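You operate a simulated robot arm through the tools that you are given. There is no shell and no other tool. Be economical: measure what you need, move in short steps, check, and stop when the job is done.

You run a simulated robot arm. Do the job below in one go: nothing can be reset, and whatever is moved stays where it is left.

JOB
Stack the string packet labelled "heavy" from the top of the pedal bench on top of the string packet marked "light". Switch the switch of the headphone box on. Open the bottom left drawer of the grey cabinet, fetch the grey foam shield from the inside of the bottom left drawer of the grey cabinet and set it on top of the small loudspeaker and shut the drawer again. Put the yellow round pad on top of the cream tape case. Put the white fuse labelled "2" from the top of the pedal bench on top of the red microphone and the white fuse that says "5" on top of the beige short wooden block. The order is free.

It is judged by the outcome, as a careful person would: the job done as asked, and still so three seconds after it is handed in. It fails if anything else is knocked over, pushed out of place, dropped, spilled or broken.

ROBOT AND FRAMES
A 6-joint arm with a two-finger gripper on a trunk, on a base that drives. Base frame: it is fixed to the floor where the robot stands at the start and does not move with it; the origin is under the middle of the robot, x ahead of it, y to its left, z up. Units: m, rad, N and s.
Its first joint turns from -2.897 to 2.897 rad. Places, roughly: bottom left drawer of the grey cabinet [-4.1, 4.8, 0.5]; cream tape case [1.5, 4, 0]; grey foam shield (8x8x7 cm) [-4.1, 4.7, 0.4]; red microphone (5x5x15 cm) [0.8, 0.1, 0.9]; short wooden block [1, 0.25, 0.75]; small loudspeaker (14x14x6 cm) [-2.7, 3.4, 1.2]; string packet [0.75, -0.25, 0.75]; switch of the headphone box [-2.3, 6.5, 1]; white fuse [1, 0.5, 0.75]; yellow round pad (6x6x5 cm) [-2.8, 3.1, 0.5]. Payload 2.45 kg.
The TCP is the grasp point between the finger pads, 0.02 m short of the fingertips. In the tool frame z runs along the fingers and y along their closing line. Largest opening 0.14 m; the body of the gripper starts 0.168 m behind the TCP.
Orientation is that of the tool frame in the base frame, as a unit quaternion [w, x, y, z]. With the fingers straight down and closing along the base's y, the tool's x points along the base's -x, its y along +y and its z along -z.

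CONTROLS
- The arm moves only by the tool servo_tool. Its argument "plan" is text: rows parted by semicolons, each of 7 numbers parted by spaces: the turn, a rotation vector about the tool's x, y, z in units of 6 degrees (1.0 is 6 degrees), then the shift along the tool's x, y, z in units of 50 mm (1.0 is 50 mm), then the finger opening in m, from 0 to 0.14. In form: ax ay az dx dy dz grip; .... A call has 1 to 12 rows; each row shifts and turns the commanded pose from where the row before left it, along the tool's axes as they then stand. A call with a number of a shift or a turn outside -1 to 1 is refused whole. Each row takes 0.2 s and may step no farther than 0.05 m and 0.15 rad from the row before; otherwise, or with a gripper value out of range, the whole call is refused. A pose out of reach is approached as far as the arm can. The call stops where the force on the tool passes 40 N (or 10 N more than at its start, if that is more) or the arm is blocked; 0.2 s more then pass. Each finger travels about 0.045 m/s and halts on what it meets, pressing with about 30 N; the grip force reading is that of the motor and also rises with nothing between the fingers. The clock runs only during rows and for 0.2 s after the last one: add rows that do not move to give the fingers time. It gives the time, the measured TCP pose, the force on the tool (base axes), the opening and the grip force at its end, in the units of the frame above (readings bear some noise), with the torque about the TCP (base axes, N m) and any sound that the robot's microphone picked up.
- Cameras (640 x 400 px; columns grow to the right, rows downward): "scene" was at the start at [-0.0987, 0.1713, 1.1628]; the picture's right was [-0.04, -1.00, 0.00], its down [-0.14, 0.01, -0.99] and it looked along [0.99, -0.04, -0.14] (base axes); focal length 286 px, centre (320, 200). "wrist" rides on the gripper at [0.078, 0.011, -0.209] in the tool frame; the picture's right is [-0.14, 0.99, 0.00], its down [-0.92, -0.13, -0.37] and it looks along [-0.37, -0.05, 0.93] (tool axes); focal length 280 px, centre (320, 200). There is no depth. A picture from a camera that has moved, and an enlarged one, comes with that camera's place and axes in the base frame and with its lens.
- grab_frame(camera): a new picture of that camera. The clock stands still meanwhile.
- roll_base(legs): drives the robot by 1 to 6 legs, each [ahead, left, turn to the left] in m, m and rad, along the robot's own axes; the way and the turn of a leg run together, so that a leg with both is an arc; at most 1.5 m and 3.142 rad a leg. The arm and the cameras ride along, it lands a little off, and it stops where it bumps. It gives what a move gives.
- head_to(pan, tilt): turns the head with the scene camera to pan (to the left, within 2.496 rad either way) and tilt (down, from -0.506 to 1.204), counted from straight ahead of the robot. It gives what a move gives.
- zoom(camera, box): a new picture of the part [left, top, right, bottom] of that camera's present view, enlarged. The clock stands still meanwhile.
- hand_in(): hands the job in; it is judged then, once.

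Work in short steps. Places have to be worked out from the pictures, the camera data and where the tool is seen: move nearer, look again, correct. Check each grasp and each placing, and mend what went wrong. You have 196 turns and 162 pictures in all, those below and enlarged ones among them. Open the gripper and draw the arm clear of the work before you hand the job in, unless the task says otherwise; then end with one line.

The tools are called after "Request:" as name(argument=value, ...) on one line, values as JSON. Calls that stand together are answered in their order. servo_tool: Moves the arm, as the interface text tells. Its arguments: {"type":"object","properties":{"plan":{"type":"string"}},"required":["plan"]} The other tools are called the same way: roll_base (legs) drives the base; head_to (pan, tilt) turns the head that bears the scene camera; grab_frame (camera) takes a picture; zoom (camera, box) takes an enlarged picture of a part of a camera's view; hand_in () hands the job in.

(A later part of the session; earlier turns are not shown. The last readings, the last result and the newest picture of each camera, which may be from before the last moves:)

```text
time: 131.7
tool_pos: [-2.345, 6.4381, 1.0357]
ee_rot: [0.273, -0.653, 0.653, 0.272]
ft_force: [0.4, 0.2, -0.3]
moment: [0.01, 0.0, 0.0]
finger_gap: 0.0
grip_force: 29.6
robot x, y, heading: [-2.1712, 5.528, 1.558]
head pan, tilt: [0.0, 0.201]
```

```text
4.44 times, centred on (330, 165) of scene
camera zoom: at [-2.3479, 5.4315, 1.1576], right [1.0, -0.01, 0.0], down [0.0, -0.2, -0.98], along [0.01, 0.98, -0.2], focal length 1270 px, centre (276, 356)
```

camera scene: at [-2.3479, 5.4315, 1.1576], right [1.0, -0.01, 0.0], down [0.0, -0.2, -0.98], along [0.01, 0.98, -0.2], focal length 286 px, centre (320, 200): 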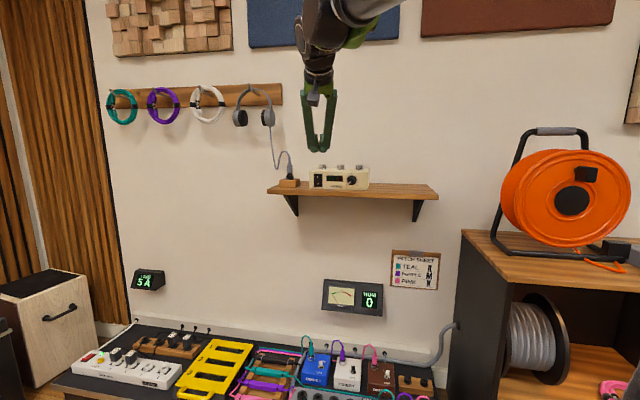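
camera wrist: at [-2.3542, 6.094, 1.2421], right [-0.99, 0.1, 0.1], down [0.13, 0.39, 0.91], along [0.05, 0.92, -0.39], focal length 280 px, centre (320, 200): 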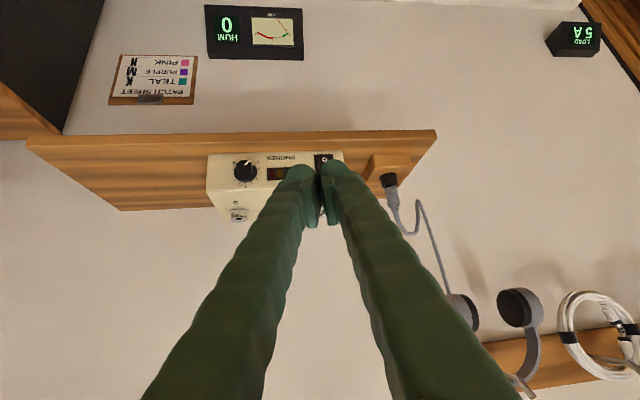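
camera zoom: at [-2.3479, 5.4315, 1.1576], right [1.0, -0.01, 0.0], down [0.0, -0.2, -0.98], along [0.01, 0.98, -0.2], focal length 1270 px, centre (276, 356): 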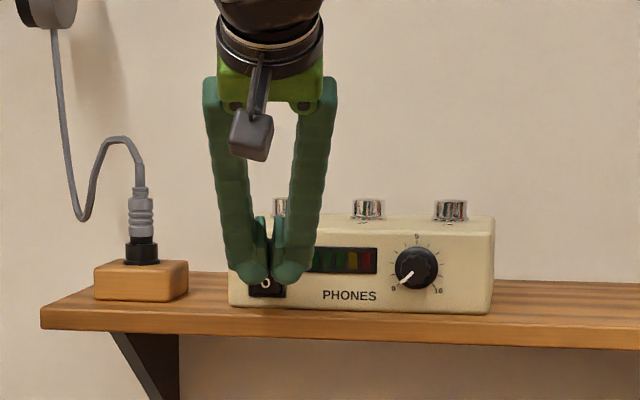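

Request:
servo_tool(plan="0 0 0 -0.04 0 0.04 0; 0 0 0 -0.04 0 0.04 0; 0 0 0 -0.04 0 0.04 0; 0 0 0 0 0 0 0")

Request:
grab_frame(camera="wrist")

```text
time: 132.7
tool_pos: [-2.3436, 6.4455, 1.0367]
ee_rot: [0.273, -0.652, 0.653, 0.271]
ft_force: [-0.7, -0.1, -0.1]
moment: [0.02, 0.0, -0.02]
finger_gap: 0.0
grip_force: 29.8
robot x, y, heading: [-2.1695, 5.5273, 1.564]
head pan, tilt: [0.0, 0.201]
```

```text
87 pictures are left
camera wrist: at [-2.3536, 6.2421, 1.1291], right [-0.99, 0.1, 0.1], down [0.13, 0.39, 0.91], along [0.05, 0.92, -0.4], focal length 280 px, centre (320, 200)
```

wrist: 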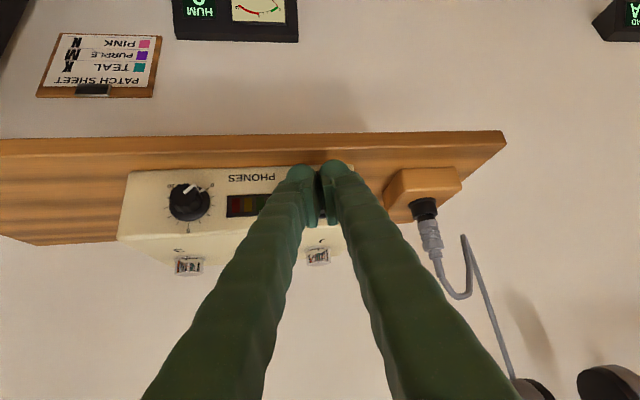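

The knob triangulates the face to y≈6.475, 2.5 cm deeper than thought, and the "I" half spans z 1.019–1.038. I lower by 5 mm and continue.

Request:
servo_tool(plan="0 0 0 0.07 0 0.07 0; 0 0 0 -0.04 0 0.04 0; 0 0 0 -0.04 0 0.04 0; 0 0 0 0 0 0 0")

```text
time: 133.7
tool_pos: [-2.3444, 6.4517, 1.0323]
ee_rot: [0.272, -0.653, 0.653, 0.272]
ft_force: [0.4, -0.2, -0.4]
moment: [0.0, 0.03, -0.02]
finger_gap: 0.0001
grip_force: 29.9
robot x, y, heading: [-2.1722, 5.526, 1.562]
head pan, tilt: [0.0, 0.201]
```

Request:
servo_tool(plan="0 0 0 -0.04 0 0.04 0; 0 0 0 -0.03 0 0.03 0; 0 0 0 -0.03 0 0.03 0; 0 0 0 0 0 0 0")

Request:
zoom(camera="scene", box=[280, 120, 380, 210])

```text
time: 134.7
tool_pos: [-2.3437, 6.4579, 1.0318]
ee_rot: [-0.273, 0.653, -0.652, -0.272]
ft_force: [-0.4, 0.4, 0.4]
moment: [0.05, 0.02, -0.02]
finger_gap: 0.0
grip_force: 29.2
robot x, y, heading: [-2.1726, 5.527, 1.562]
head pan, tilt: [0.0, 0.201]
```

```text
4.44 times, centred on (330, 165) of scene
camera zoom: at [-2.3479, 5.4315, 1.1576], right [1.0, -0.01, 0.0], down [0.0, -0.2, -0.98], along [0.01, 0.98, -0.2], focal length 1270 px, centre (276, 356)
```

zoom: 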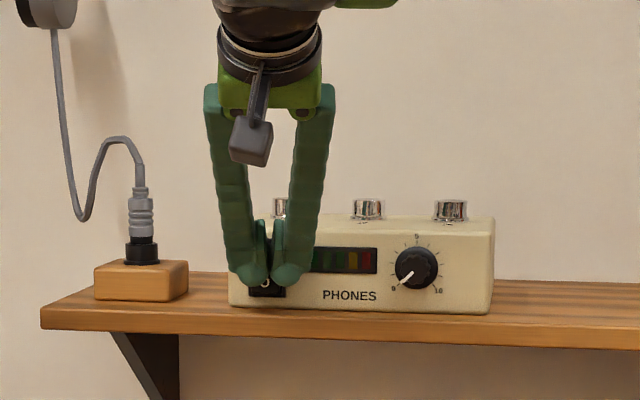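

Request:
servo_tool(plan="0 0 0 -0.03 0 0.03 0; 0 0 0 -0.03 0 0.03 0; 0 0 0 -0.03 0 0.03 0; 0 0 0 0 0 0 0")

```text
time: 135.5
tool_pos: [-2.344, 6.4602, 1.0313]
ee_rot: [0.272, -0.653, 0.654, 0.27]
ft_force: [1.3, -16.6, 8.0]
moment: [0.21, -0.01, -0.21]
finger_gap: 0.0003
grip_force: 29.3
robot x, y, heading: [-2.172, 5.5252, 1.562]
head pan, tilt: [0.0, 0.201]
stopped in row 4: the force on the tool passed its limit at 44 N (the readings are from after the stop); the commanded pose is now the measured one
```

Contact with the box: 44 N, but no click was reported. I check the picture.

Request:
servo_tool(plan="0 0 0 0.3 0 -0.3 0; 0 0 0 0.9 0 -0.3 0; 0 0 0 0 0 -0.9 0; 0 0 0 0 0 -0.9 0; 0 0 0 0 0 0 0")

Request:
zoom(camera="scene", box=[280, 120, 380, 210])

```text
time: 136.7
tool_pos: [-2.3457, 6.335, 1.0754]
ee_rot: [-0.271, 0.653, -0.653, -0.272]
ft_force: [-0.3, 0.0, -0.6]
moment: [-0.01, -0.01, 0.0]
finger_gap: 0.0
grip_force: 29.8
robot x, y, heading: [-2.1699, 5.5252, 1.563]
head pan, tilt: [0.0, 0.201]
```

```text
4.44 times, centred on (330, 165) of scene
camera zoom: at [-2.3479, 5.4308, 1.1576], right [1.0, -0.01, 0.0], down [0.0, -0.2, -0.98], along [0.01, 0.98, -0.2], focal length 1270 px, centre (276, 356)
```

zoom: 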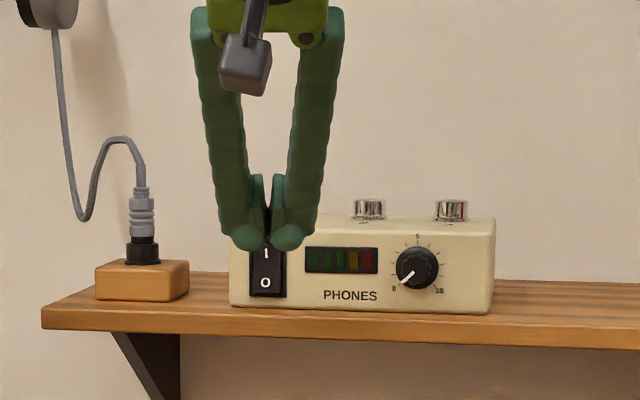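

Request:
servo_tool(plan="0 0 0 0 0 -0.9 0; 0 0 0 0 0 -0.9 0; 0 0 0 0 0 0 0")

Request:
zoom(camera="scene", box=[300, 155, 350, 195])

```text
time: 137.5
tool_pos: [-2.3478, 6.2705, 1.1383]
ee_rot: [0.271, -0.653, 0.653, 0.271]
ft_force: [0.2, 0.5, -0.2]
moment: [-0.04, 0.02, 0.01]
finger_gap: 0.0
grip_force: 29.5
robot x, y, heading: [-2.1695, 5.5273, 1.565]
head pan, tilt: [0.0, 0.201]
```

```text
10.00 times, centred on (325, 175) of scene
camera zoom: at [-2.3479, 5.4308, 1.1576], right [1.0, -0.01, 0.0], down [0.0, -0.2, -0.98], along [0.01, 0.98, -0.2], focal length 2857 px, centre (270, 450)
```

zoom: 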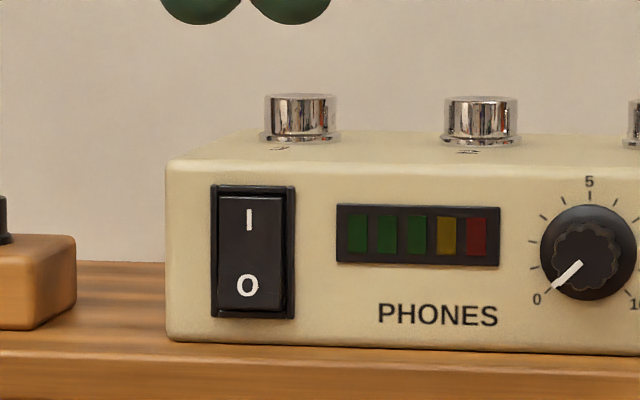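

No change. The torque shows contact 11 mm right of centre, likely the switch frame. I yaw the tool 15 degrees so that only one finger corner leads, and aim that corner at "I".

Request:
servo_tool(plan="-0.59 0 -0.59 0 0 0 0; -0.59 0 -0.59 0 0 0 0; -0.59 0 -0.59 0 0 0 0; 0 0 0 -0.13 -0.146 0.748 0; 0 0 0 -0.13 -0.146 0.748 0; 0 0 0 -0.13 -0.146 0.748 0; 0 0 0 -0.13 -0.146 0.748 0; 0 0 0 -0.13 -0.146 0.748 0; 0 0 0 0 0 0 0")

Request:
zoom(camera="scene", box=[300, 155, 350, 195])

```text
time: 139.5
tool_pos: [-2.3469, 6.4323, 1.0247]
ee_rot: [-0.233, 0.733, -0.562, -0.303]
ft_force: [-0.1, -0.3, 0.8]
moment: [0.02, 0.02, 0.05]
finger_gap: 0.0002
grip_force: 28.8
robot x, y, heading: [-2.1711, 5.5286, 1.565]
head pan, tilt: [0.0, 0.201]
```

```text
10.00 times, centred on (325, 175) of scene
camera zoom: at [-2.3479, 5.4307, 1.1576], right [1.0, -0.01, 0.0], down [0.0, -0.2, -0.98], along [0.01, 0.98, -0.2], focal length 2857 px, centre (270, 450)
```

zoom: 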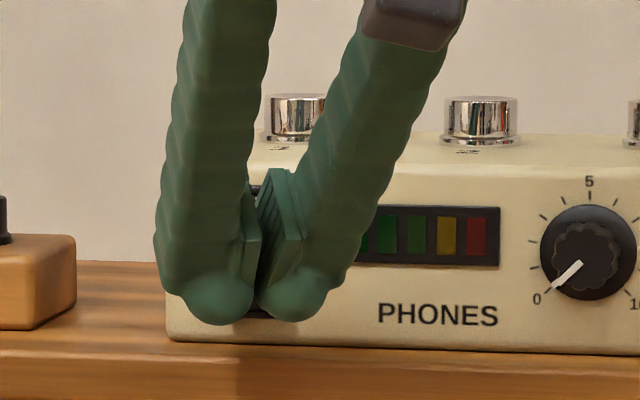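

The TCP ended 7 mm right of plan; I correct (-7.5 mm x, +4 mm z) and push forward gently.

Request:
servo_tool(plan="0 0 0 -0.084 0.145 -0.03 0; 0 0 0 -0.12 -0.046 0.12 0; 0 0 0 -0.12 -0.046 0.12 0; 0 0 0 -0.055 -0.021 0.055 0; 0 0 0 -0.03 -0.01 0.03 0; 0 0 0 0 0 0 0")

```text
time: 140.9
tool_pos: [-2.3569, 6.4528, 1.0309]
ee_rot: [-0.234, 0.732, -0.562, -0.304]
ft_force: [-0.7, 0.0, 0.2]
moment: [0.0, -0.03, -0.02]
finger_gap: 0.0
grip_force: 29.6
robot x, y, heading: [-2.1707, 5.5319, 1.567]
head pan, tilt: [0.0, 0.201]
```

Request:
servo_tool(plan="0 0 0 -0.03 -0.01 0.03 0; 0 0 0 -0.03 -0.01 0.03 0; 0 0 0 -0.03 -0.01 0.03 0; 0 0 0 -0.03 -0.01 0.03 0; 0 0 0 -0.03 -0.01 0.03 0; 0 0 0 0 0 0 0")

Request:
zoom(camera="scene", box=[300, 155, 350, 195])

```text
time: 142.2
tool_pos: [-2.3592, 6.4609, 1.0321]
ee_rot: [-0.233, 0.733, -0.563, -0.302]
ft_force: [-0.2, -16.1, 6.3]
moment: [0.13, -0.02, -0.14]
finger_gap: 0.0
grip_force: 29.3
robot x, y, heading: [-2.1751, 5.5249, 1.565]
head pan, tilt: [0.0, 0.201]
stopped in row 6: the force on the tool passed its limit at 42 N (the readings are from after the stop); the commanded pose is now the measured one
```

```text
10.00 times, centred on (325, 175) of scene
camera zoom: at [-2.3478, 5.429, 1.1576], right [1.0, -0.01, 0.0], down [0.0, -0.2, -0.98], along [0.01, 0.98, -0.2], focal length 2857 px, centre (270, 450)
```

zoom: 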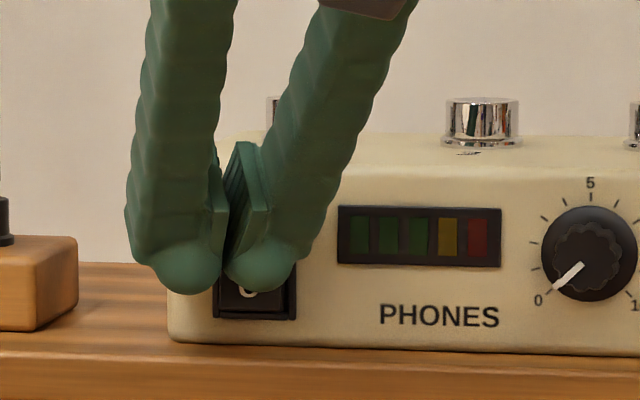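

Contact was on the rocker by the torques, 42 N. I back off and compare the rocker closely.

Request:
servo_tool(plan="0 0 0 0.2 0.08 -0.2 0; 0 0 0 0.1 0 -0.9 0; 0 0 0 0 0 -0.9 0; 0 0 0 0 0 -0.9 0; 0 0 0 0 0 -0.9 0; 0 0 0 0 0 0 0")

Request:
zoom(camera="scene", box=[308, 168, 328, 190])

```text
time: 143.6
tool_pos: [-2.3263, 6.3231, 1.1552]
ee_rot: [-0.233, 0.733, -0.563, -0.303]
ft_force: [-0.2, -0.1, 0.4]
moment: [-0.01, -0.01, -0.03]
finger_gap: 0.0
grip_force: 29.2
robot x, y, heading: [-2.1648, 5.5247, 1.568]
head pan, tilt: [0.0, 0.201]
```

```text
16.00 times, centred on (318, 179) of scene
camera zoom: at [-2.3478, 5.4301, 1.1576], right [1.0, -0.01, 0.0], down [0.0, -0.2, -0.98], along [0.01, 0.98, -0.2], focal length 4571 px, centre (352, 536)
```

zoom: 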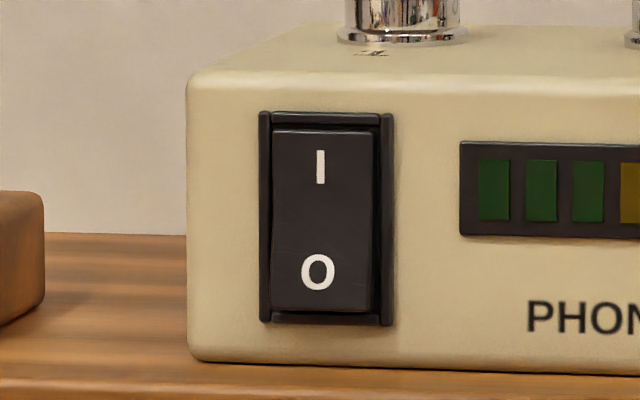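

Seen in the picture, the finger bulb met the rocker at its pivot height (about 13 mm below the TCP). I redo it 14 mm higher so that the bulb hits the "I" half.

Request:
servo_tool(plan="0 0 0 -0.06 -0.005 0.83 0; 0 0 0 -0.06 -0.005 0.83 0; 0 0 0 -0.06 -0.005 0.83 0; 0 0 0 -0.06 -0.005 0.83 0; 0 0 0 0 0 0 0")

Request:
zoom(camera="scene", box=[300, 155, 350, 195])

```text
time: 144.8
tool_pos: [-2.3554, 6.4457, 1.0467]
ee_rot: [-0.232, 0.734, -0.562, -0.303]
ft_force: [0.1, -0.4, -0.2]
moment: [0.02, 0.0, 0.04]
finger_gap: 0.0
grip_force: 29.5
robot x, y, heading: [-2.1693, 5.5309, 1.566]
head pan, tilt: [0.0, 0.201]
```

```text
10.00 times, centred on (325, 175) of scene
camera zoom: at [-2.3478, 5.43, 1.1576], right [1.0, -0.01, 0.0], down [0.0, -0.2, -0.98], along [0.01, 0.98, -0.2], focal length 2857 px, centre (270, 450)
```

zoom: 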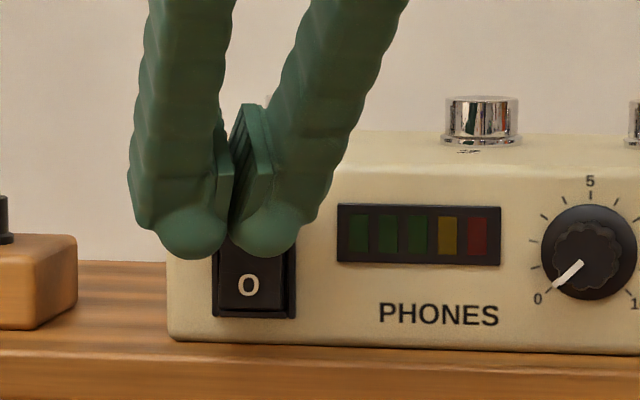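

Now the bulb covers "I" only. I shift 4 mm left and push.

Request:
servo_tool(plan="0 0 0 -0.06 0.06 0.06 0; 0 0 0 -0.06 -0.02 0.06 0; 0 0 0 -0.04 -0.015 0.04 0; 0 0 0 -0.03 -0.01 0.03 0; 0 0 0 -0.03 -0.01 0.03 0; 0 0 0 -0.03 -0.01 0.03 0; 0 0 0 -0.03 -0.01 0.03 0; 0 0 0 -0.03 -0.01 0.03 0; 0 0 0 0 0 0 0")

Request:
zoom(camera="scene", box=[300, 155, 350, 195])

```text
time: 146.8
tool_pos: [-2.36, 6.4657, 1.0462]
ee_rot: [-0.232, 0.733, -0.563, -0.302]
ft_force: [0.5, 0.7, 0.3]
moment: [0.01, 0.01, 0.0]
finger_gap: 0.0002
grip_force: 29.1
robot x, y, heading: [-2.1697, 5.5259, 1.562]
head pan, tilt: [0.0, 0.201]
```

```text
10.00 times, centred on (325, 175) of scene
camera zoom: at [-2.3478, 5.4301, 1.1576], right [1.0, -0.01, 0.0], down [0.0, -0.2, -0.98], along [0.01, 0.98, -0.2], focal length 2857 px, centre (270, 450)
```

zoom: 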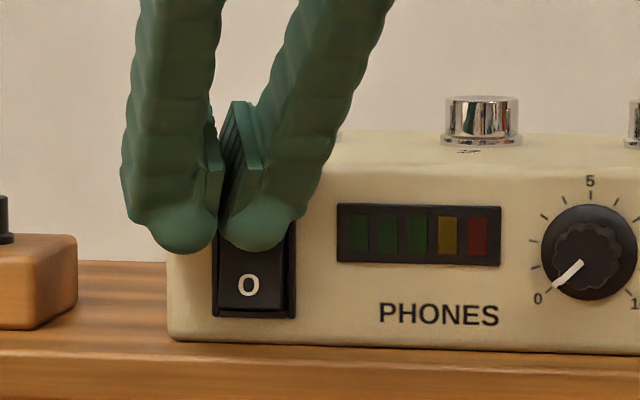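

Request:
servo_tool(plan="0 0 0 -0.03 -0.01 0.03 0; 0 0 0 -0.03 -0.01 0.03 0; 0 0 0 -0.03 -0.01 0.03 0; 0 0 0 -0.03 -0.01 0.03 0; 0 0 0 -0.03 -0.01 0.03 0; 0 0 0 0 0 0 0")

Request:
zoom(camera="scene", box=[300, 155, 350, 195])

```text
time: 147.7
tool_pos: [-2.3596, 6.4674, 1.0475]
ee_rot: [-0.231, 0.734, -0.562, -0.303]
ft_force: [1.1, -13.9, 13.4]
moment: [0.24, -0.1, -0.14]
finger_gap: 0.0
grip_force: 28.9
robot x, y, heading: [-2.1685, 5.5258, 1.568]
head pan, tilt: [0.0, 0.201]
stopped in row 4: the force on the tool passed its limit at 45 N (the readings are from after the stop); the commanded pose is now the measured one
```

```text
10.00 times, centred on (325, 175) of scene
camera zoom: at [-2.3476, 5.4282, 1.1576], right [1.0, -0.01, 0.0], down [0.0, -0.2, -0.98], along [0.01, 0.98, -0.2], focal length 2857 px, centre (270, 450)
```

zoom: 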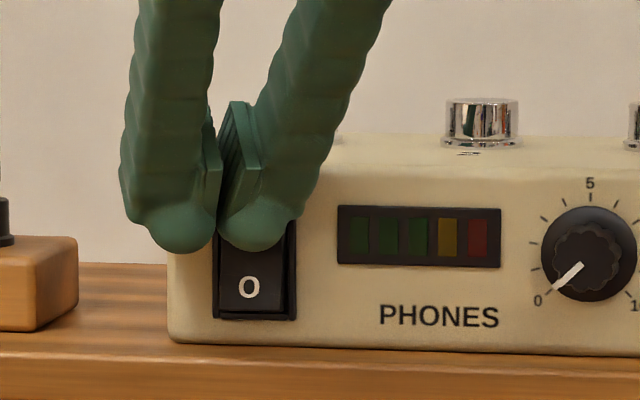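

The switch gives no LED change, and the contact at "I" was deeper than at the pivot, so its tilt is unclear. I back off, open the fingers and view the rocker with the wrist camera.

Request:
servo_tool(plan="0 0 0 0.2 0.08 -0.2 0; 0 0 0 0.1 0 -0.9 0.05; 0 0 0 0 0 -0.9 0.14; 0 0 0 0 0 -0.9 0.14; 0 0 0 0 0 -0.5 0.14; 0 0 0 0 0 0 0.14; 0 0 0 0 0 0 0.14; 0 0 0 0 0 0 0.14; 0 0 0 0 0 0 0.14")

Request:
zoom(camera="wrist", box=[260, 110, 380, 190])

Request:
zoom(camera="scene", box=[290, 150, 390, 210])

```text
time: 149.7
tool_pos: [-2.3306, 6.3447, 1.1573]
ee_rot: [-0.231, 0.734, -0.563, -0.302]
ft_force: [0.1, 0.5, -0.4]
moment: [0.02, 0.01, 0.0]
finger_gap: 0.1398
grip_force: 0.1
robot x, y, heading: [-2.169, 5.528, 1.564]
head pan, tilt: [0.0, 0.201]
```

```text
5.00 times, centred on (320, 150) of wrist
camera zoom: at [-2.2878, 6.1462, 1.2512], right [-0.98, -0.16, 0.1], down [0.02, 0.41, 0.91], along [-0.19, 0.9, -0.4], focal length 1402 px, centre (320, 450)
```

zoom: 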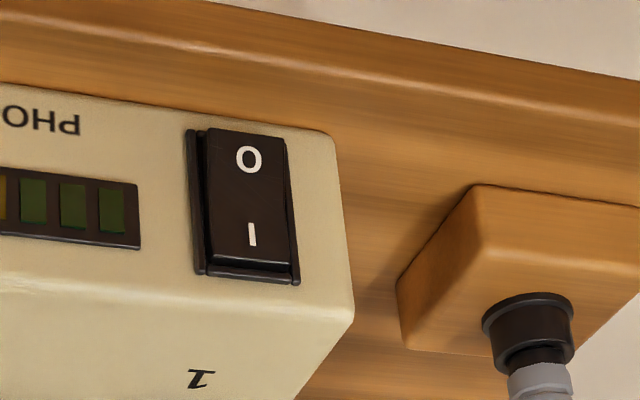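

```text
6.40 times, centred on (340, 180) of scene
camera zoom: at [-2.3477, 5.4294, 1.1576], right [1.0, -0.01, 0.0], down [0.0, -0.2, -0.98], along [0.01, 0.98, -0.2], focal length 1828 px, centre (192, 328)
```

zoom: 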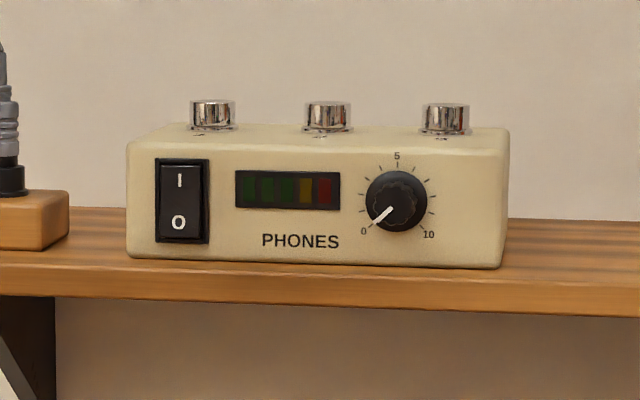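

The wrist view shows the "I" end pressed in and the "O" end standing out, so the switch is on. I back the arm away and restore the tool-down posture.

Request:
servo_tool(plan="0 0 0 0.345 0.21 -0.77 0.08; 0 0 0 0.345 0.21 -0.77 0.08; 0 0 0 0.345 0.21 -0.77 0.08; 0 0 0 0.345 0.21 -0.77 0.08; 0.59 0 0.59 0 0 0 0.08; 0.59 0 0.59 0 0 0 0.08; 0.59 0 0.59 0 0 0 0.08")

Request:
servo_tool(plan="0 0.94 0 0 0 0 0.08; 0 0.94 0 0 0 0 0.08; 0 0.94 0 0 0 0 0.08; 0 0.94 0 0 0 0 0.08; 0 0.94 0 0 0 0 0.08; 0 0.94 0 0 0 0 0.08; 0 0.94 0 0 0 0 0.08; 0 0.94 0 0 0 0 0.08; 0 0 0 0.9 0 -0.2 0.08; 0 0 0 0.9 0 -0.2 0.08; 0 0 0 0.9 0 -0.2 0.08")

```text
time: 151.3
tool_pos: [-2.3297, 6.1813, 1.2142]
ee_rot: [-0.268, 0.654, -0.654, -0.269]
ft_force: [0.3, 0.1, 0.3]
moment: [0.02, 0.0, 0.04]
finger_gap: 0.0799
grip_force: 0.1
robot x, y, heading: [-2.1718, 5.5224, 1.563]
head pan, tilt: [0.0, 0.201]
```

```text
time: 153.7
tool_pos: [-2.3295, 6.0468, 1.2451]
ee_rot: [-0.002, -0.707, 0.707, -0.002]
ft_force: [-0.1, 1.6, 0.0]
moment: [-0.12, -0.05, -0.01]
finger_gap: 0.0801
grip_force: 0.1
robot x, y, heading: [-2.1731, 5.5243, 1.566]
head pan, tilt: [0.0, 0.201]
```

Next, the cabinet (front plane near x -4.0). I drive to about (-2.75,4.75) facing west and look at the drawers.

Request:
roll_base(legs=[[-0.3, 0, 0], [0, 0, 1.576], [0.55, 0.45, 0]])

Request:
head_to(pan=0.0, tilt=0.35)

Request:
grab_frame(camera="scene")

```text
time: 163.1
tool_pos: [-3.2293, 4.6131, 1.2452]
ee_rot: [0.001, 1.0, -0.003, 0.004]
ft_force: [0.6, 0.2, 0.5]
moment: [0.01, 0.05, -0.02]
finger_gap: 0.08
grip_force: 0.1
robot x, y, heading: [-2.7068, 4.7666, 3.133]
head pan, tilt: [0.0, 0.201]
```

```text
time: 163.8
tool_pos: [-3.231, 4.6136, 1.2451]
ee_rot: [0.001, 1.0, -0.003, 0.003]
ft_force: [0.6, 0.5, -0.1]
moment: [-0.01, 0.03, -0.02]
finger_gap: 0.0798
grip_force: 0.0
robot x, y, heading: [-2.7077, 4.7663, 3.137]
head pan, tilt: [0.0, 0.351]
```

```text
75 pictures are left
camera scene: at [-2.6159, 4.5923, 1.1437], right [0.01, 1.0, 0.0], down [0.34, 0.0, -0.94], along [-0.94, 0.01, -0.34], focal length 286 px, centre (320, 200)
```

scene: 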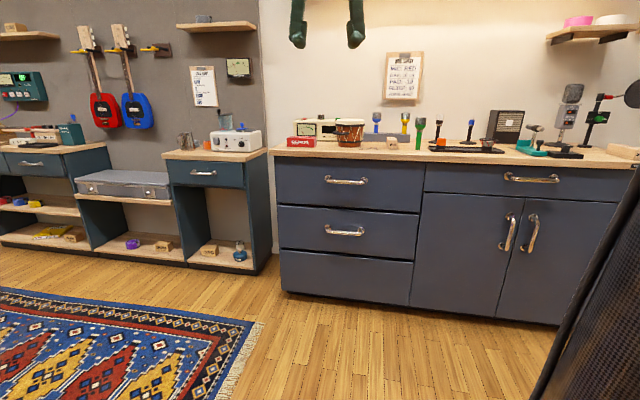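

The "bottom left drawer" is the lower one with a handle, at about (-4.0,4.74,0.47). I drive up so that it is about 0.88 m ahead.

Request:
roll_base(legs=[[0.41, 0.02, 0]])

Request:
servo_tool(plan="0 0 0 -0.9 0.35 0 0.08; 0 0 0 -0.9 0.35 0 0.08; 0 0 0 -0.9 0.35 0.2 0.08; 0 0 0 -0.9 0.35 0.2 0.08; 0 0 0 -0.9 0.35 0.2 0.08; 0 0 0 0 0 0 0.08")

Request:
servo_tool(plan="0 -1 0 0 0 0 0.08; 0 -1 0 0 0 0 0.08; 0 -1 0 0 0 0 0.08; 0 -1 0 0 0 0 0.08; 0 -1 0 0 0 0 0.08; 0 -1 0 0 0 0 0.08; 0 -1 0 0 0 0 0.08; 0 -1 0 0 0 0 0.08; 0 -1 0 0 0 0 0.08; 0 -1 0 0 0 0 0.08")

```text
time: 166.3
tool_pos: [-3.6362, 4.5945, 1.2455]
ee_rot: [0.0, 1.0, 0.001, 0.003]
ft_force: [-0.4, 1.2, -0.6]
moment: [0.02, 0.03, 0.04]
finger_gap: 0.0797
grip_force: 0.0
robot x, y, heading: [-3.1158, 4.7519, 3.138]
head pan, tilt: [0.0, 0.351]
```

```text
time: 167.7
tool_pos: [-3.8584, 4.5061, 1.2163]
ee_rot: [0.001, 1.0, 0.0, 0.004]
ft_force: [0.2, 0.3, -0.4]
moment: [-0.02, 0.04, -0.01]
finger_gap: 0.08
grip_force: 0.1
robot x, y, heading: [-3.1134, 4.7529, 3.138]
head pan, tilt: [0.0, 0.351]
```

```text
time: 169.9
tool_pos: [-3.8614, 4.507, 1.2142]
ee_rot: [0.0, 0.868, 0.0, -0.497]
ft_force: [0.4, -0.4, 0.7]
moment: [0.03, -0.02, -0.01]
finger_gap: 0.0798
grip_force: 0.0
robot x, y, heading: [-3.1146, 4.7541, 3.132]
head pan, tilt: [0.0, 0.351]
```

I went the wrong way in y (tool y is -y here); I correct by +0.235 m and roll the gripper 90 degrees so that it closes vertically.

Request:
servo_tool(plan="0 0 0 0 -0.94 0 0.08; 0 0 0 0 -0.94 0 0.08; 0 0 0 0 -0.94 0 0.08; 0 0 0 0 -0.94 0 0.08; 0 0 0 0 -0.94 0 0.08; 0 0 1 0 0 0 0.08; 0 0 1 0 0 0 0.08; 0 0 1 0 0 0 0.08; 0 0 1 0 0 0 0.08; 0 0 1 0 0 0 0.08; 0 0 1 0 0 0 0.08; 0 0 1 0 0 0 0.08")

Request:
servo_tool(plan="0 0 1 0 0 0 0.06; 0 0 1 0 0 0 0.06; 0 0 1 0 0 0 0.06; 0 0 1 0 0 0 0.06; 0 0 1 0 0 0 0.06; 0 0 1 0 0 0 0.06; 0 0 1 0 0 0 0.06; 0 0 1 0 0 0 0.06; 0 0 0 0 0 0 0.06")

```text
time: 172.5
tool_pos: [-3.8621, 4.7419, 1.2132]
ee_rot: [0.179, 0.81, -0.311, -0.464]
ft_force: [0.0, -0.7, 0.6]
moment: [-0.01, 0.02, 0.0]
finger_gap: 0.0797
grip_force: 0.1
robot x, y, heading: [-3.1188, 4.7508, 3.131]
head pan, tilt: [0.0, 0.351]
```

```text
time: 174.5
tool_pos: [-3.862, 4.7426, 1.2142]
ee_rot: [-0.351, -0.612, 0.615, 0.352]
ft_force: [-0.6, 0.0, -0.2]
moment: [-0.03, 0.01, 0.02]
finger_gap: 0.0598
grip_force: 0.1
robot x, y, heading: [-3.1163, 4.753, 3.136]
head pan, tilt: [0.0, 0.351]
```

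I lower the tool to in front of the handle (about 10 cm short), then look.

Request:
servo_tool(plan="0 0 0 0 -0.763 0.5 0.06; 0 0 0 0 -0.763 0.5 0.06; 0 0 0 0 -0.763 0.5 0.06; 0 0 0 0 -0.763 0.5 0.06; 0 0 0 0 -0.763 0.5 0.06; 0 0 0 0 -0.763 0.5 0.06; 0 0 0 0 -0.763 0.5 0.06; 0 0 0 0 -0.763 0.5 0.06; 0 0 0 0 -0.763 0.5 0.06; 0 0 0 0 -0.763 0.5 0.06; 0 0 0 0 -0.763 0.5 0.06; 0 0 0 0 -0.763 0.5 0.06")

Request:
head_to(pan=0.0, tilt=0.5)

Request:
grab_frame(camera="scene")

Request:
grab_frame(camera="wrist")

```text
time: 176.2
tool_pos: [-3.879, 4.7429, 0.8717]
ee_rot: [-0.354, -0.611, 0.613, 0.354]
ft_force: [25.3, -0.6, 38.2]
moment: [0.01, 1.95, 0.0]
finger_gap: 0.077
grip_force: 12.0
robot x, y, heading: [-3.1141, 4.7527, 3.133]
head pan, tilt: [0.0, 0.351]
stopped in row 8: the force on the tool passed its limit at 173 N (the readings are from after the stop); the commanded pose is now the measured one
```

```text
time: 176.9
tool_pos: [-3.8795, 4.7421, 0.8708]
ee_rot: [-0.353, -0.612, 0.613, 0.353]
ft_force: [30.6, -0.2, 42.8]
moment: [0.05, 2.25, 0.01]
finger_gap: 0.0782
grip_force: 13.6
robot x, y, heading: [-3.1151, 4.7543, 3.133]
head pan, tilt: [0.0, 0.499]
```

```text
74 pictures are left
camera scene: at [-3.0171, 4.5762, 1.1298], right [0.01, 1.0, 0.0], down [0.48, 0.0, -0.88], along [-0.88, 0.01, -0.48], focal length 286 px, centre (320, 200)
```

scene: 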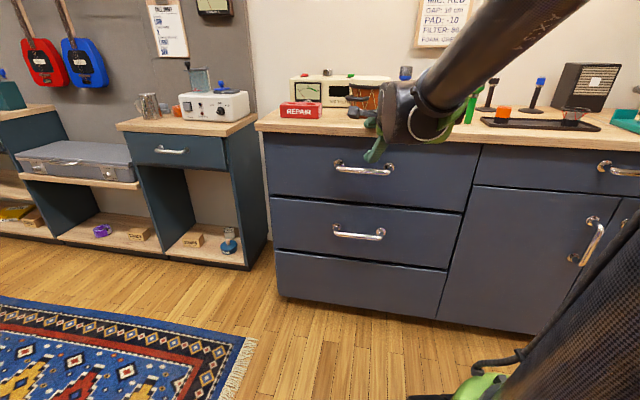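

```text
73 pictures are left
camera wrist: at [-3.7026, 4.6648, 0.985], right [-0.49, 0.14, 0.86], down [0.38, 0.92, 0.07], along [-0.78, 0.37, -0.51], focal length 280 px, centre (320, 200)
```

wrist: 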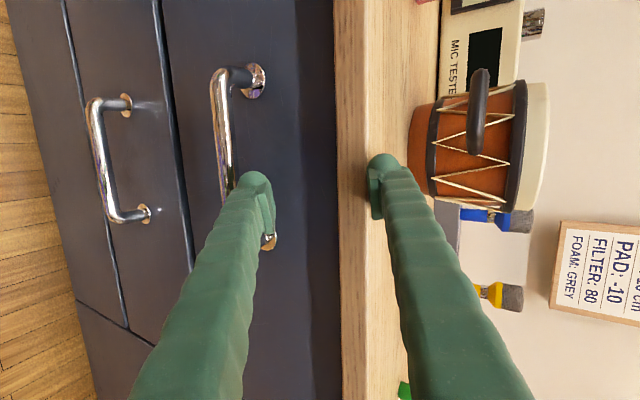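

The upper finger came down on the counter edge. Nothing seems disturbed; triangulating anew, the lower handle bar is at (-3.876,4.727,0.519), nearer than I thought. I raise and draw back.

Request:
servo_tool(plan="0 0 0 0 0.6 -0.35 0.06; 0 0 0 0 0.6 -0.35 0.06; 0 0 0 0 -0.1 -0.6 0.06; 0 0 0 0 -0.1 -0.8 0.06; 0 0 0 0 0 0 0.06")

Request:
roll_base(legs=[[-0.14, 0.0, 0]])

Request:
head_to(pan=0.0, tilt=0.4)

Request:
grab_frame(camera="scene")

```text
time: 178.2
tool_pos: [-3.8145, 4.7439, 0.9631]
ee_rot: [0.353, 0.613, -0.613, -0.353]
ft_force: [0.5, -0.9, -0.1]
moment: [-0.01, 0.0, 0.02]
finger_gap: 0.0599
grip_force: 0.1
robot x, y, heading: [-3.1161, 4.7527, 3.13]
head pan, tilt: [0.0, 0.499]
```

```text
time: 179.5
tool_pos: [-3.6749, 4.742, 0.964]
ee_rot: [-0.353, -0.612, 0.613, 0.354]
ft_force: [-0.3, -0.3, 0.8]
moment: [0.06, 0.0, -0.02]
finger_gap: 0.0602
grip_force: 0.0
robot x, y, heading: [-2.9743, 4.7513, 3.129]
head pan, tilt: [0.0, 0.499]
```

```text
time: 180.1
tool_pos: [-3.6751, 4.7412, 0.9635]
ee_rot: [0.352, 0.613, -0.612, -0.353]
ft_force: [-0.6, 0.4, -0.7]
moment: [0.03, -0.01, 0.03]
finger_gap: 0.06
grip_force: 0.0
robot x, y, heading: [-2.9751, 4.7524, 3.135]
head pan, tilt: [0.0, 0.4]
```

```text
72 pictures are left
camera scene: at [-2.8814, 4.5754, 1.139], right [0.01, 1.0, 0.0], down [0.39, 0.0, -0.92], along [-0.92, 0.01, -0.39], focal length 286 px, centre (320, 200)
```

scene: 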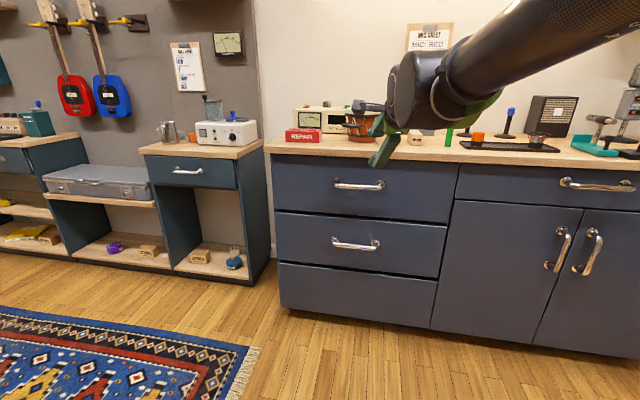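

Counter items are undisturbed. I go down to 9 cm before the bar along the approach line.

Request:
servo_tool(plan="0 0 0 0.028 -0.564 0.616 0.06; 0 0 0 0.028 -0.564 0.616 0.06; 0 0 0 0.028 -0.564 0.616 0.06; 0 0 0 0.028 -0.564 0.616 0.06; 0 0 0 0.028 -0.564 0.616 0.06; 0 0 0 0.028 -0.564 0.616 0.06; 0 0 0 0.028 -0.564 0.616 0.06; 0 0 0 0.028 -0.564 0.616 0.06; 0 0 0 0.028 -0.564 0.616 0.06; 0 0 0 0.028 -0.564 0.616 0.06; 0 0 0 0 0 0 0.06")

Request:
grab_frame(camera="wrist")

Request:
grab_frame(camera="scene")

```text
time: 182.5
tool_pos: [-3.8027, 4.7247, 0.565]
ee_rot: [-0.354, -0.612, 0.613, 0.353]
ft_force: [-0.5, -0.4, 0.2]
moment: [0.0, 0.0, 0.02]
finger_gap: 0.0602
grip_force: 0.0
robot x, y, heading: [-2.9764, 4.7496, 3.136]
head pan, tilt: [0.0, 0.4]
```

```text
71 pictures are left
camera wrist: at [-3.6248, 4.6467, 0.6789], right [-0.5, 0.14, 0.86], down [0.38, 0.92, 0.08], along [-0.78, 0.37, -0.51], focal length 280 px, centre (320, 200)
```

wrist: 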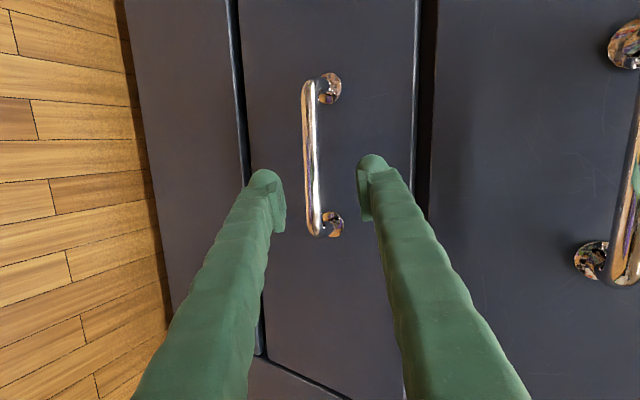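

```text
70 pictures are left
camera scene: at [-2.8816, 4.5754, 1.1391], right [0.01, 1.0, 0.0], down [0.39, 0.0, -0.92], along [-0.92, 0.01, -0.39], focal length 286 px, centre (320, 200)
```

scene: 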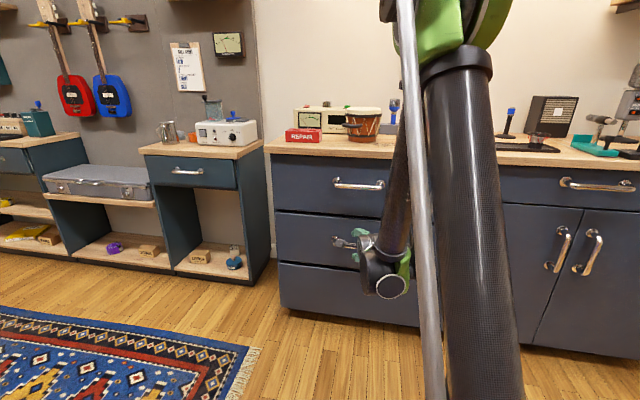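

The bar lies about 1 cm towards the lower finger. I correct, advance 8.5 cm and close.

Request:
servo_tool(plan="0 0 0 0 -0.2 0.6 0.06; 0 0 0 0 0 0.6 0.06; 0 0 0 0 0 0.5 0.06; 0 0 0 0 0 0 0.0; 0 0 0 0 0 0 0.0; 0 0 0 0 0 0 0.0; 0 0 0 0 0 0 0.0; 0 0 0 0 0 0 0.0")

Request:
grab_frame(camera="wrist")

```text
time: 184.1
tool_pos: [-3.8669, 4.7262, 0.5141]
ee_rot: [-0.35, -0.614, 0.615, 0.349]
ft_force: [29.4, -1.5, -32.0]
moment: [-0.44, -0.66, -0.37]
finger_gap: 0.0147
grip_force: 30.4
out of reach, approached as far as the arm can: row 1
robot x, y, heading: [-2.9774, 4.7492, 3.136]
head pan, tilt: [0.0, 0.4]
stopped in row 7: the force on the tool passed its limit at 44 N (the readings are from after the stop); the commanded pose is now the measured one
```

```text
69 pictures are left
camera wrist: at [-3.6914, 4.6479, 0.6314], right [-0.51, 0.14, 0.85], down [0.38, 0.92, 0.08], along [-0.77, 0.36, -0.52], focal length 280 px, centre (320, 200)
```

wrist: 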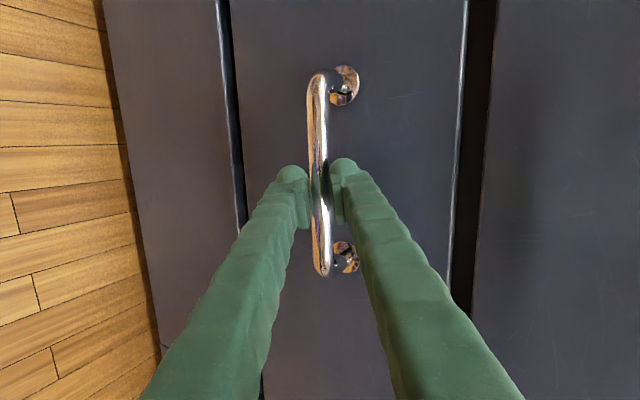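

The bar is gripped (gap 0.0147). I pull by driving the base back 0.1 m first.

Request:
roll_base(legs=[[-0.1, 0, 0]])

Request:
grab_frame(camera="wrist")

```text
time: 185.3
tool_pos: [-3.7695, 4.7261, 0.5158]
ee_rot: [-0.351, -0.613, 0.614, 0.352]
ft_force: [-0.1, 0.0, 0.4]
moment: [-0.05, 0.0, 0.02]
finger_gap: 0.0002
grip_force: 29.7
robot x, y, heading: [-2.8771, 4.7488, 3.139]
head pan, tilt: [0.0, 0.4]
```

```text
68 pictures are left
camera wrist: at [-3.5931, 4.6476, 0.6324], right [-0.5, 0.14, 0.85], down [0.38, 0.92, 0.08], along [-0.78, 0.36, -0.51], focal length 280 px, centre (320, 200)
```

wrist: 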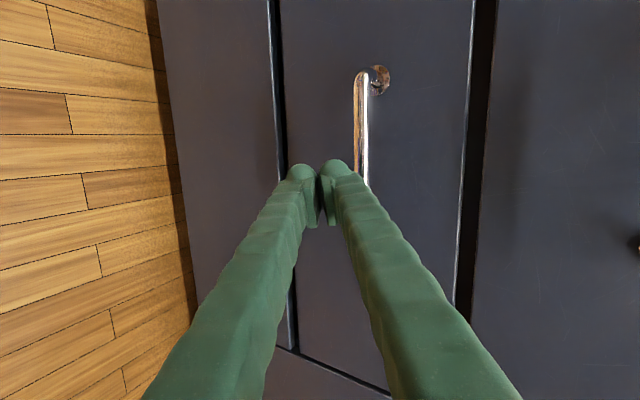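

The bar slid out: the grip was too shallow and too level. I steepen the tool to 60 degrees below horizontal so that one finger hooks behind the bar, reopen, and drive closer.

Request:
servo_tool(plan="0 0 0 0 0 -0.8 0.06; 1 0 0 0 0 0 0.06; 1 0 0 0 0 0 0.06; 1 0 0 0 0 0 0.06; 1 0 0 0 0 0 0.06; 1 0 0 0 0 0 0.06; 0 0 0 0 -0.3 -0.7 0.06; 0 0 0 0 -0.1 -0.5 0.06; 0 0 0 0 0 0 0.06")

Request:
roll_base(legs=[[0.14, 0, 0]])

Request:
grab_frame(camera="wrist")

```text
time: 187.3
tool_pos: [-3.6883, 4.7269, 0.58]
ee_rot: [0.181, 0.684, -0.684, -0.181]
ft_force: [-0.4, -0.7, -0.2]
moment: [-0.02, -0.01, 0.01]
finger_gap: 0.0601
grip_force: 0.1
robot x, y, heading: [-2.8774, 4.7509, 3.135]
head pan, tilt: [0.0, 0.4]
```

```text
time: 188.6
tool_pos: [-3.8296, 4.7277, 0.5806]
ee_rot: [0.181, 0.684, -0.683, -0.18]
ft_force: [0.5, 0.5, 0.1]
moment: [0.03, 0.0, 0.05]
finger_gap: 0.0602
grip_force: 0.0
robot x, y, heading: [-3.0172, 4.7516, 3.134]
head pan, tilt: [0.0, 0.4]
```

```text
67 pictures are left
camera wrist: at [-3.7339, 4.6489, 0.7665], right [-0.86, 0.14, 0.49], down [0.29, 0.92, 0.26], along [-0.42, 0.37, -0.83], focal length 280 px, centre (320, 200)
```

wrist: 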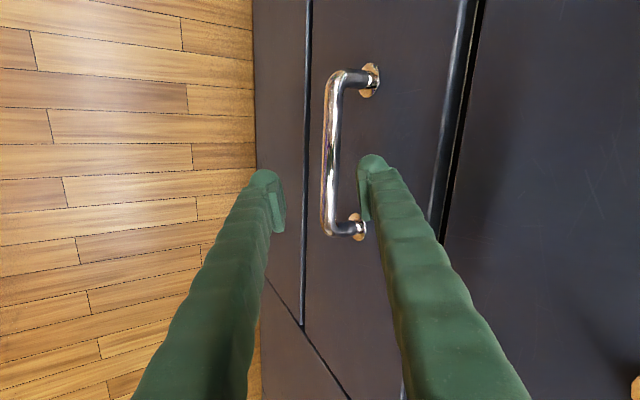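

Bar is at (-3.885, z 0.507): 9.1 cm ahead along the tool and 1.1 cm towards the upper finger. I narrow the opening, advance and close.

Request:
servo_tool(plan="0 0 0 0 0.22 0.4 0.042; 0 0 0 0 0 0.5 0.042; 0 0 0 0 0 0.5 0.042; 0 0 0 0 0 0.45 0.042; 0 0 0 0 0 0 0.0; 0 0 0 0 0 0 0.0; 0 0 0 0 0 0 0.0; 0 0 0 0 0 0 0.0")

Request:
grab_frame(camera="wrist")

```text
time: 190.4
tool_pos: [-3.8866, 4.7285, 0.5035]
ee_rot: [0.181, 0.684, -0.683, -0.181]
ft_force: [1.3, -1.4, -11.0]
moment: [-0.82, 0.18, -1.46]
finger_gap: 0.0217
grip_force: 44.8
robot x, y, heading: [-3.0155, 4.754, 3.144]
head pan, tilt: [0.0, 0.4]
```

```text
66 pictures are left
camera wrist: at [-3.7912, 4.649, 0.6913], right [-0.86, 0.14, 0.49], down [0.29, 0.92, 0.26], along [-0.41, 0.36, -0.83], focal length 280 px, centre (320, 200)
```

wrist: 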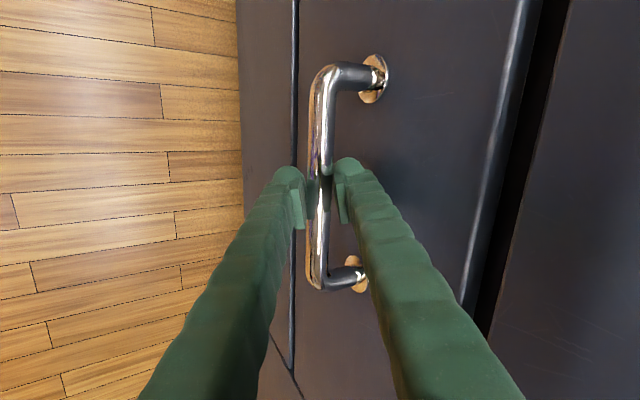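

Well seated. I pull back with the base 0.12 m and check.

Request:
servo_tool(plan="0 0 0 0 0 0 0; 0 0 0 0 0 0 0")

Request:
roll_base(legs=[[-0.12, 0, 0]])

Request:
grab_frame(camera="wrist")

```text
time: 191.0
tool_pos: [-3.887, 4.7278, 0.5032]
ee_rot: [0.181, 0.684, -0.683, -0.18]
ft_force: [3.0, -1.2, -13.4]
moment: [-0.91, 0.2, -1.5]
finger_gap: 0.0214
grip_force: 44.6
robot x, y, heading: [-3.0157, 4.7524, 3.136]
head pan, tilt: [0.0, 0.4]
```

```text
time: 192.2
tool_pos: [-3.7645, 4.7271, 0.5048]
ee_rot: [0.182, 0.684, -0.683, -0.181]
ft_force: [-8.8, -34.2, 8.8]
moment: [-0.87, 0.17, -1.46]
finger_gap: 0.0214
grip_force: 45.0
robot x, y, heading: [-2.8931, 4.7527, 3.138]
head pan, tilt: [0.0, 0.4]
```

```text
65 pictures are left
camera wrist: at [-3.669, 4.6488, 0.6918], right [-0.86, 0.14, 0.49], down [0.29, 0.92, 0.26], along [-0.42, 0.37, -0.83], focal length 280 px, centre (320, 200)
```

wrist: 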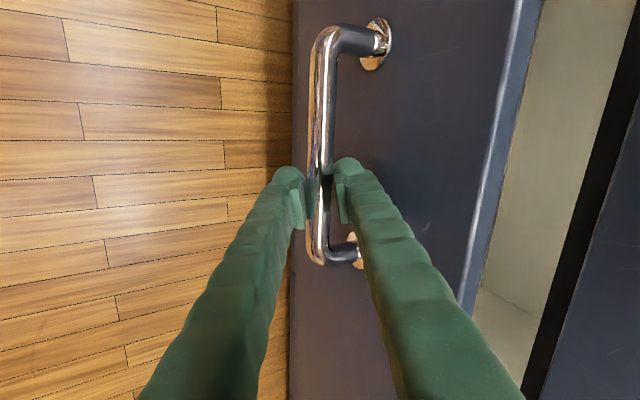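

The drawer opens. I pull another 0.16 m.

Request:
roll_base(legs=[[-0.16, 0, 0]])

Request:
head_to(pan=0.0, tilt=0.6)

Request:
grab_frame(camera="scene")

```text
time: 193.7
tool_pos: [-3.6034, 4.726, 0.505]
ee_rot: [-0.18, -0.683, 0.684, 0.181]
ft_force: [-6.6, -23.6, 6.0]
moment: [-0.68, 0.26, -1.09]
finger_gap: 0.0212
grip_force: 45.3
robot x, y, heading: [-2.7341, 4.752, 3.137]
head pan, tilt: [0.0, 0.4]
```

```text
time: 194.4
tool_pos: [-3.6041, 4.7252, 0.5058]
ee_rot: [0.181, 0.684, -0.684, -0.181]
ft_force: [-0.4, -1.4, 2.0]
moment: [-0.92, 0.16, -1.15]
finger_gap: 0.021
grip_force: 45.2
robot x, y, heading: [-2.7337, 4.7514, 3.136]
head pan, tilt: [0.0, 0.6]
```

```text
64 pictures are left
camera scene: at [-2.6352, 4.574, 1.1209], right [0.01, 1.0, 0.0], down [0.56, 0.0, -0.83], along [-0.83, 0.0, -0.56], focal length 286 px, centre (320, 200)
```

scene: 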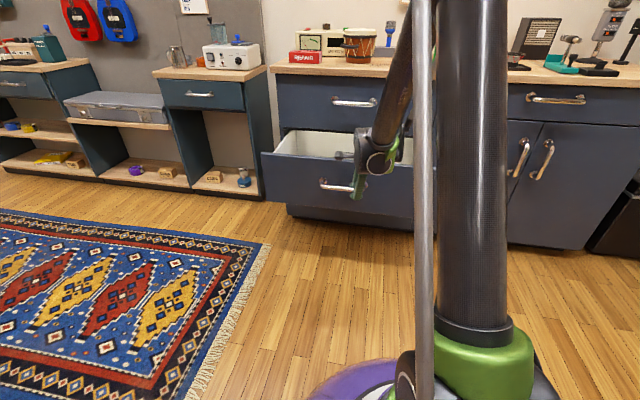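

Open by about 0.28 m. I release, withdraw up, and straighten the tool to point down for a look inside.

Request:
servo_tool(plan="0 0 0 0 0 0 0.06; 0 0 0 0 0 0 0.06; 0 0 0 0 0 0 0.06; 0 0 0 0 0 -0.7 0.06; 0 0 0 0 0 -0.9 0.06; 0 0 0 0 0.2 -0.95 0.06; 0 0 0 0 0.2 -0.95 0.06; 0 0 0 0 0.3 -0.9 0.08; 0 0 0 0 0.3 -0.9 0.1; 0 0 0 0 0.3 -0.9 0.12; 0 0 0 0 0 0 0.12")

Request:
servo_tool(plan="1 0 0 0 0 0 0.12; 1 0 0 0 0 0 0.12; 1 0 0 0 0 0 0.12; 1 0 0 0 0 0 0.12; 1 0 0 0 0 0 0.12; 0 0 0 0 0 0 0.12")

Request:
grab_frame(camera="wrist")

```text
time: 196.8
tool_pos: [-3.5027, 4.7285, 0.8086]
ee_rot: [0.182, 0.684, -0.683, -0.181]
ft_force: [0.4, 0.5, 1.0]
moment: [0.0, 0.01, 0.02]
finger_gap: 0.1201
grip_force: 0.1
robot x, y, heading: [-2.7331, 4.7495, 3.138]
head pan, tilt: [0.0, 0.6]
```

```text
time: 198.2
tool_pos: [-3.507, 4.7258, 0.8069]
ee_rot: [0.003, -0.707, 0.707, -0.002]
ft_force: [0.0, -0.7, 0.7]
moment: [0.03, 0.0, 0.02]
finger_gap: 0.12
grip_force: 0.0
robot x, y, heading: [-2.733, 4.756, 3.136]
head pan, tilt: [0.0, 0.6]
```

```text
63 pictures are left
camera wrist: at [-3.5172, 4.6484, 1.0152], right [-0.99, 0.14, -0.01], down [0.12, 0.92, 0.37], along [0.06, 0.37, -0.93], focal length 280 px, centre (320, 200)
```

wrist: 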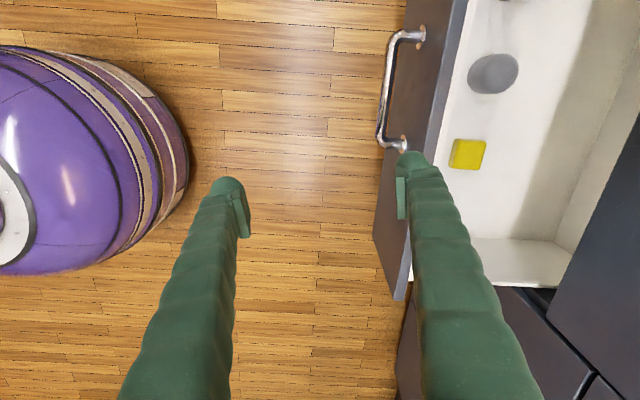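

The grey shield is at about (-3.83,4.67) in the drawer with a yellow sponge 15 cm away. I roll back 90 degrees, tilt 20 degrees (gripper top towards robot) and drive 0.22 m nearer.

Request:
servo_tool(plan="0 0 -1 0 0 0 0.12; 0 0 -1 0 0 0 0.12; 0 0 -1 0 0 0 0.12; 0 0 -1 0 0 0 0.12; 0 0 -1 0 0 0 0.12; 0 0 -1 0 0 0 0.12; 0 0 -1 0 0 0 0.12; 0 0 -1 0 0 0 0.12; 0 0 -1 0 0 0 0.12; 0 0 -1 0 0 0 0.12; 0 0 -1 0 0 0 0.12; 0 0 -1 0 0 0 0.12")

Request:
servo_tool(plan="0 0 -1 0 0 0 0.12; 0 0 -1 0 0 0 0.12; 0 0 -1 0 0 0 0.12; 0 -0.83 0 0 0 0 0.12; 0 -0.83 0 0 0 0 0.12; 0 -0.83 0 0 0 0 0.12; 0 -0.83 0 0 0 0 0.12; 0 0 0 0 0 0 0.12")

Request:
roll_base(legs=[[0.22, 0.03, 0]])

Request:
grab_frame(camera="wrist")

```text
time: 200.8
tool_pos: [-3.5063, 4.7272, 0.8056]
ee_rot: [-0.001, 0.988, -0.156, 0.003]
ft_force: [0.5, -0.3, 0.2]
moment: [0.01, 0.03, 0.0]
finger_gap: 0.12
grip_force: 0.0
robot x, y, heading: [-2.7362, 4.7523, 3.136]
head pan, tilt: [0.0, 0.6]
```

```text
time: 202.6
tool_pos: [-3.5076, 4.726, 0.8044]
ee_rot: [0.0, 0.985, 0.0, -0.17]
ft_force: [-0.5, 0.9, -0.1]
moment: [-0.04, -0.01, -0.03]
finger_gap: 0.1198
grip_force: 0.1
robot x, y, heading: [-2.7347, 4.7471, 3.132]
head pan, tilt: [0.0, 0.6]
```

```text
time: 204.2
tool_pos: [-3.7162, 4.698, 0.8047]
ee_rot: [0.0, 0.985, 0.0, -0.17]
ft_force: [-0.7, -0.1, 0.0]
moment: [-0.01, 0.0, 0.0]
finger_gap: 0.1199
grip_force: 0.0
robot x, y, heading: [-2.9434, 4.7189, 3.135]
head pan, tilt: [0.0, 0.6]
```

```text
62 pictures are left
camera wrist: at [-3.5712, 4.6864, 0.976], right [-0.13, -0.99, 0.05], down [-0.74, 0.13, 0.66], along [-0.66, 0.05, -0.75], focal length 280 px, centre (320, 200)
```

wrist: 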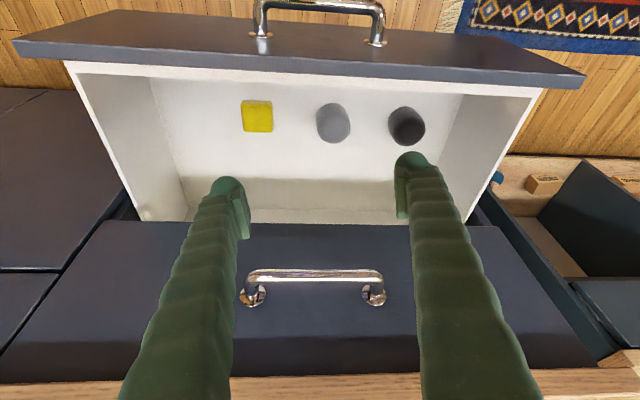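

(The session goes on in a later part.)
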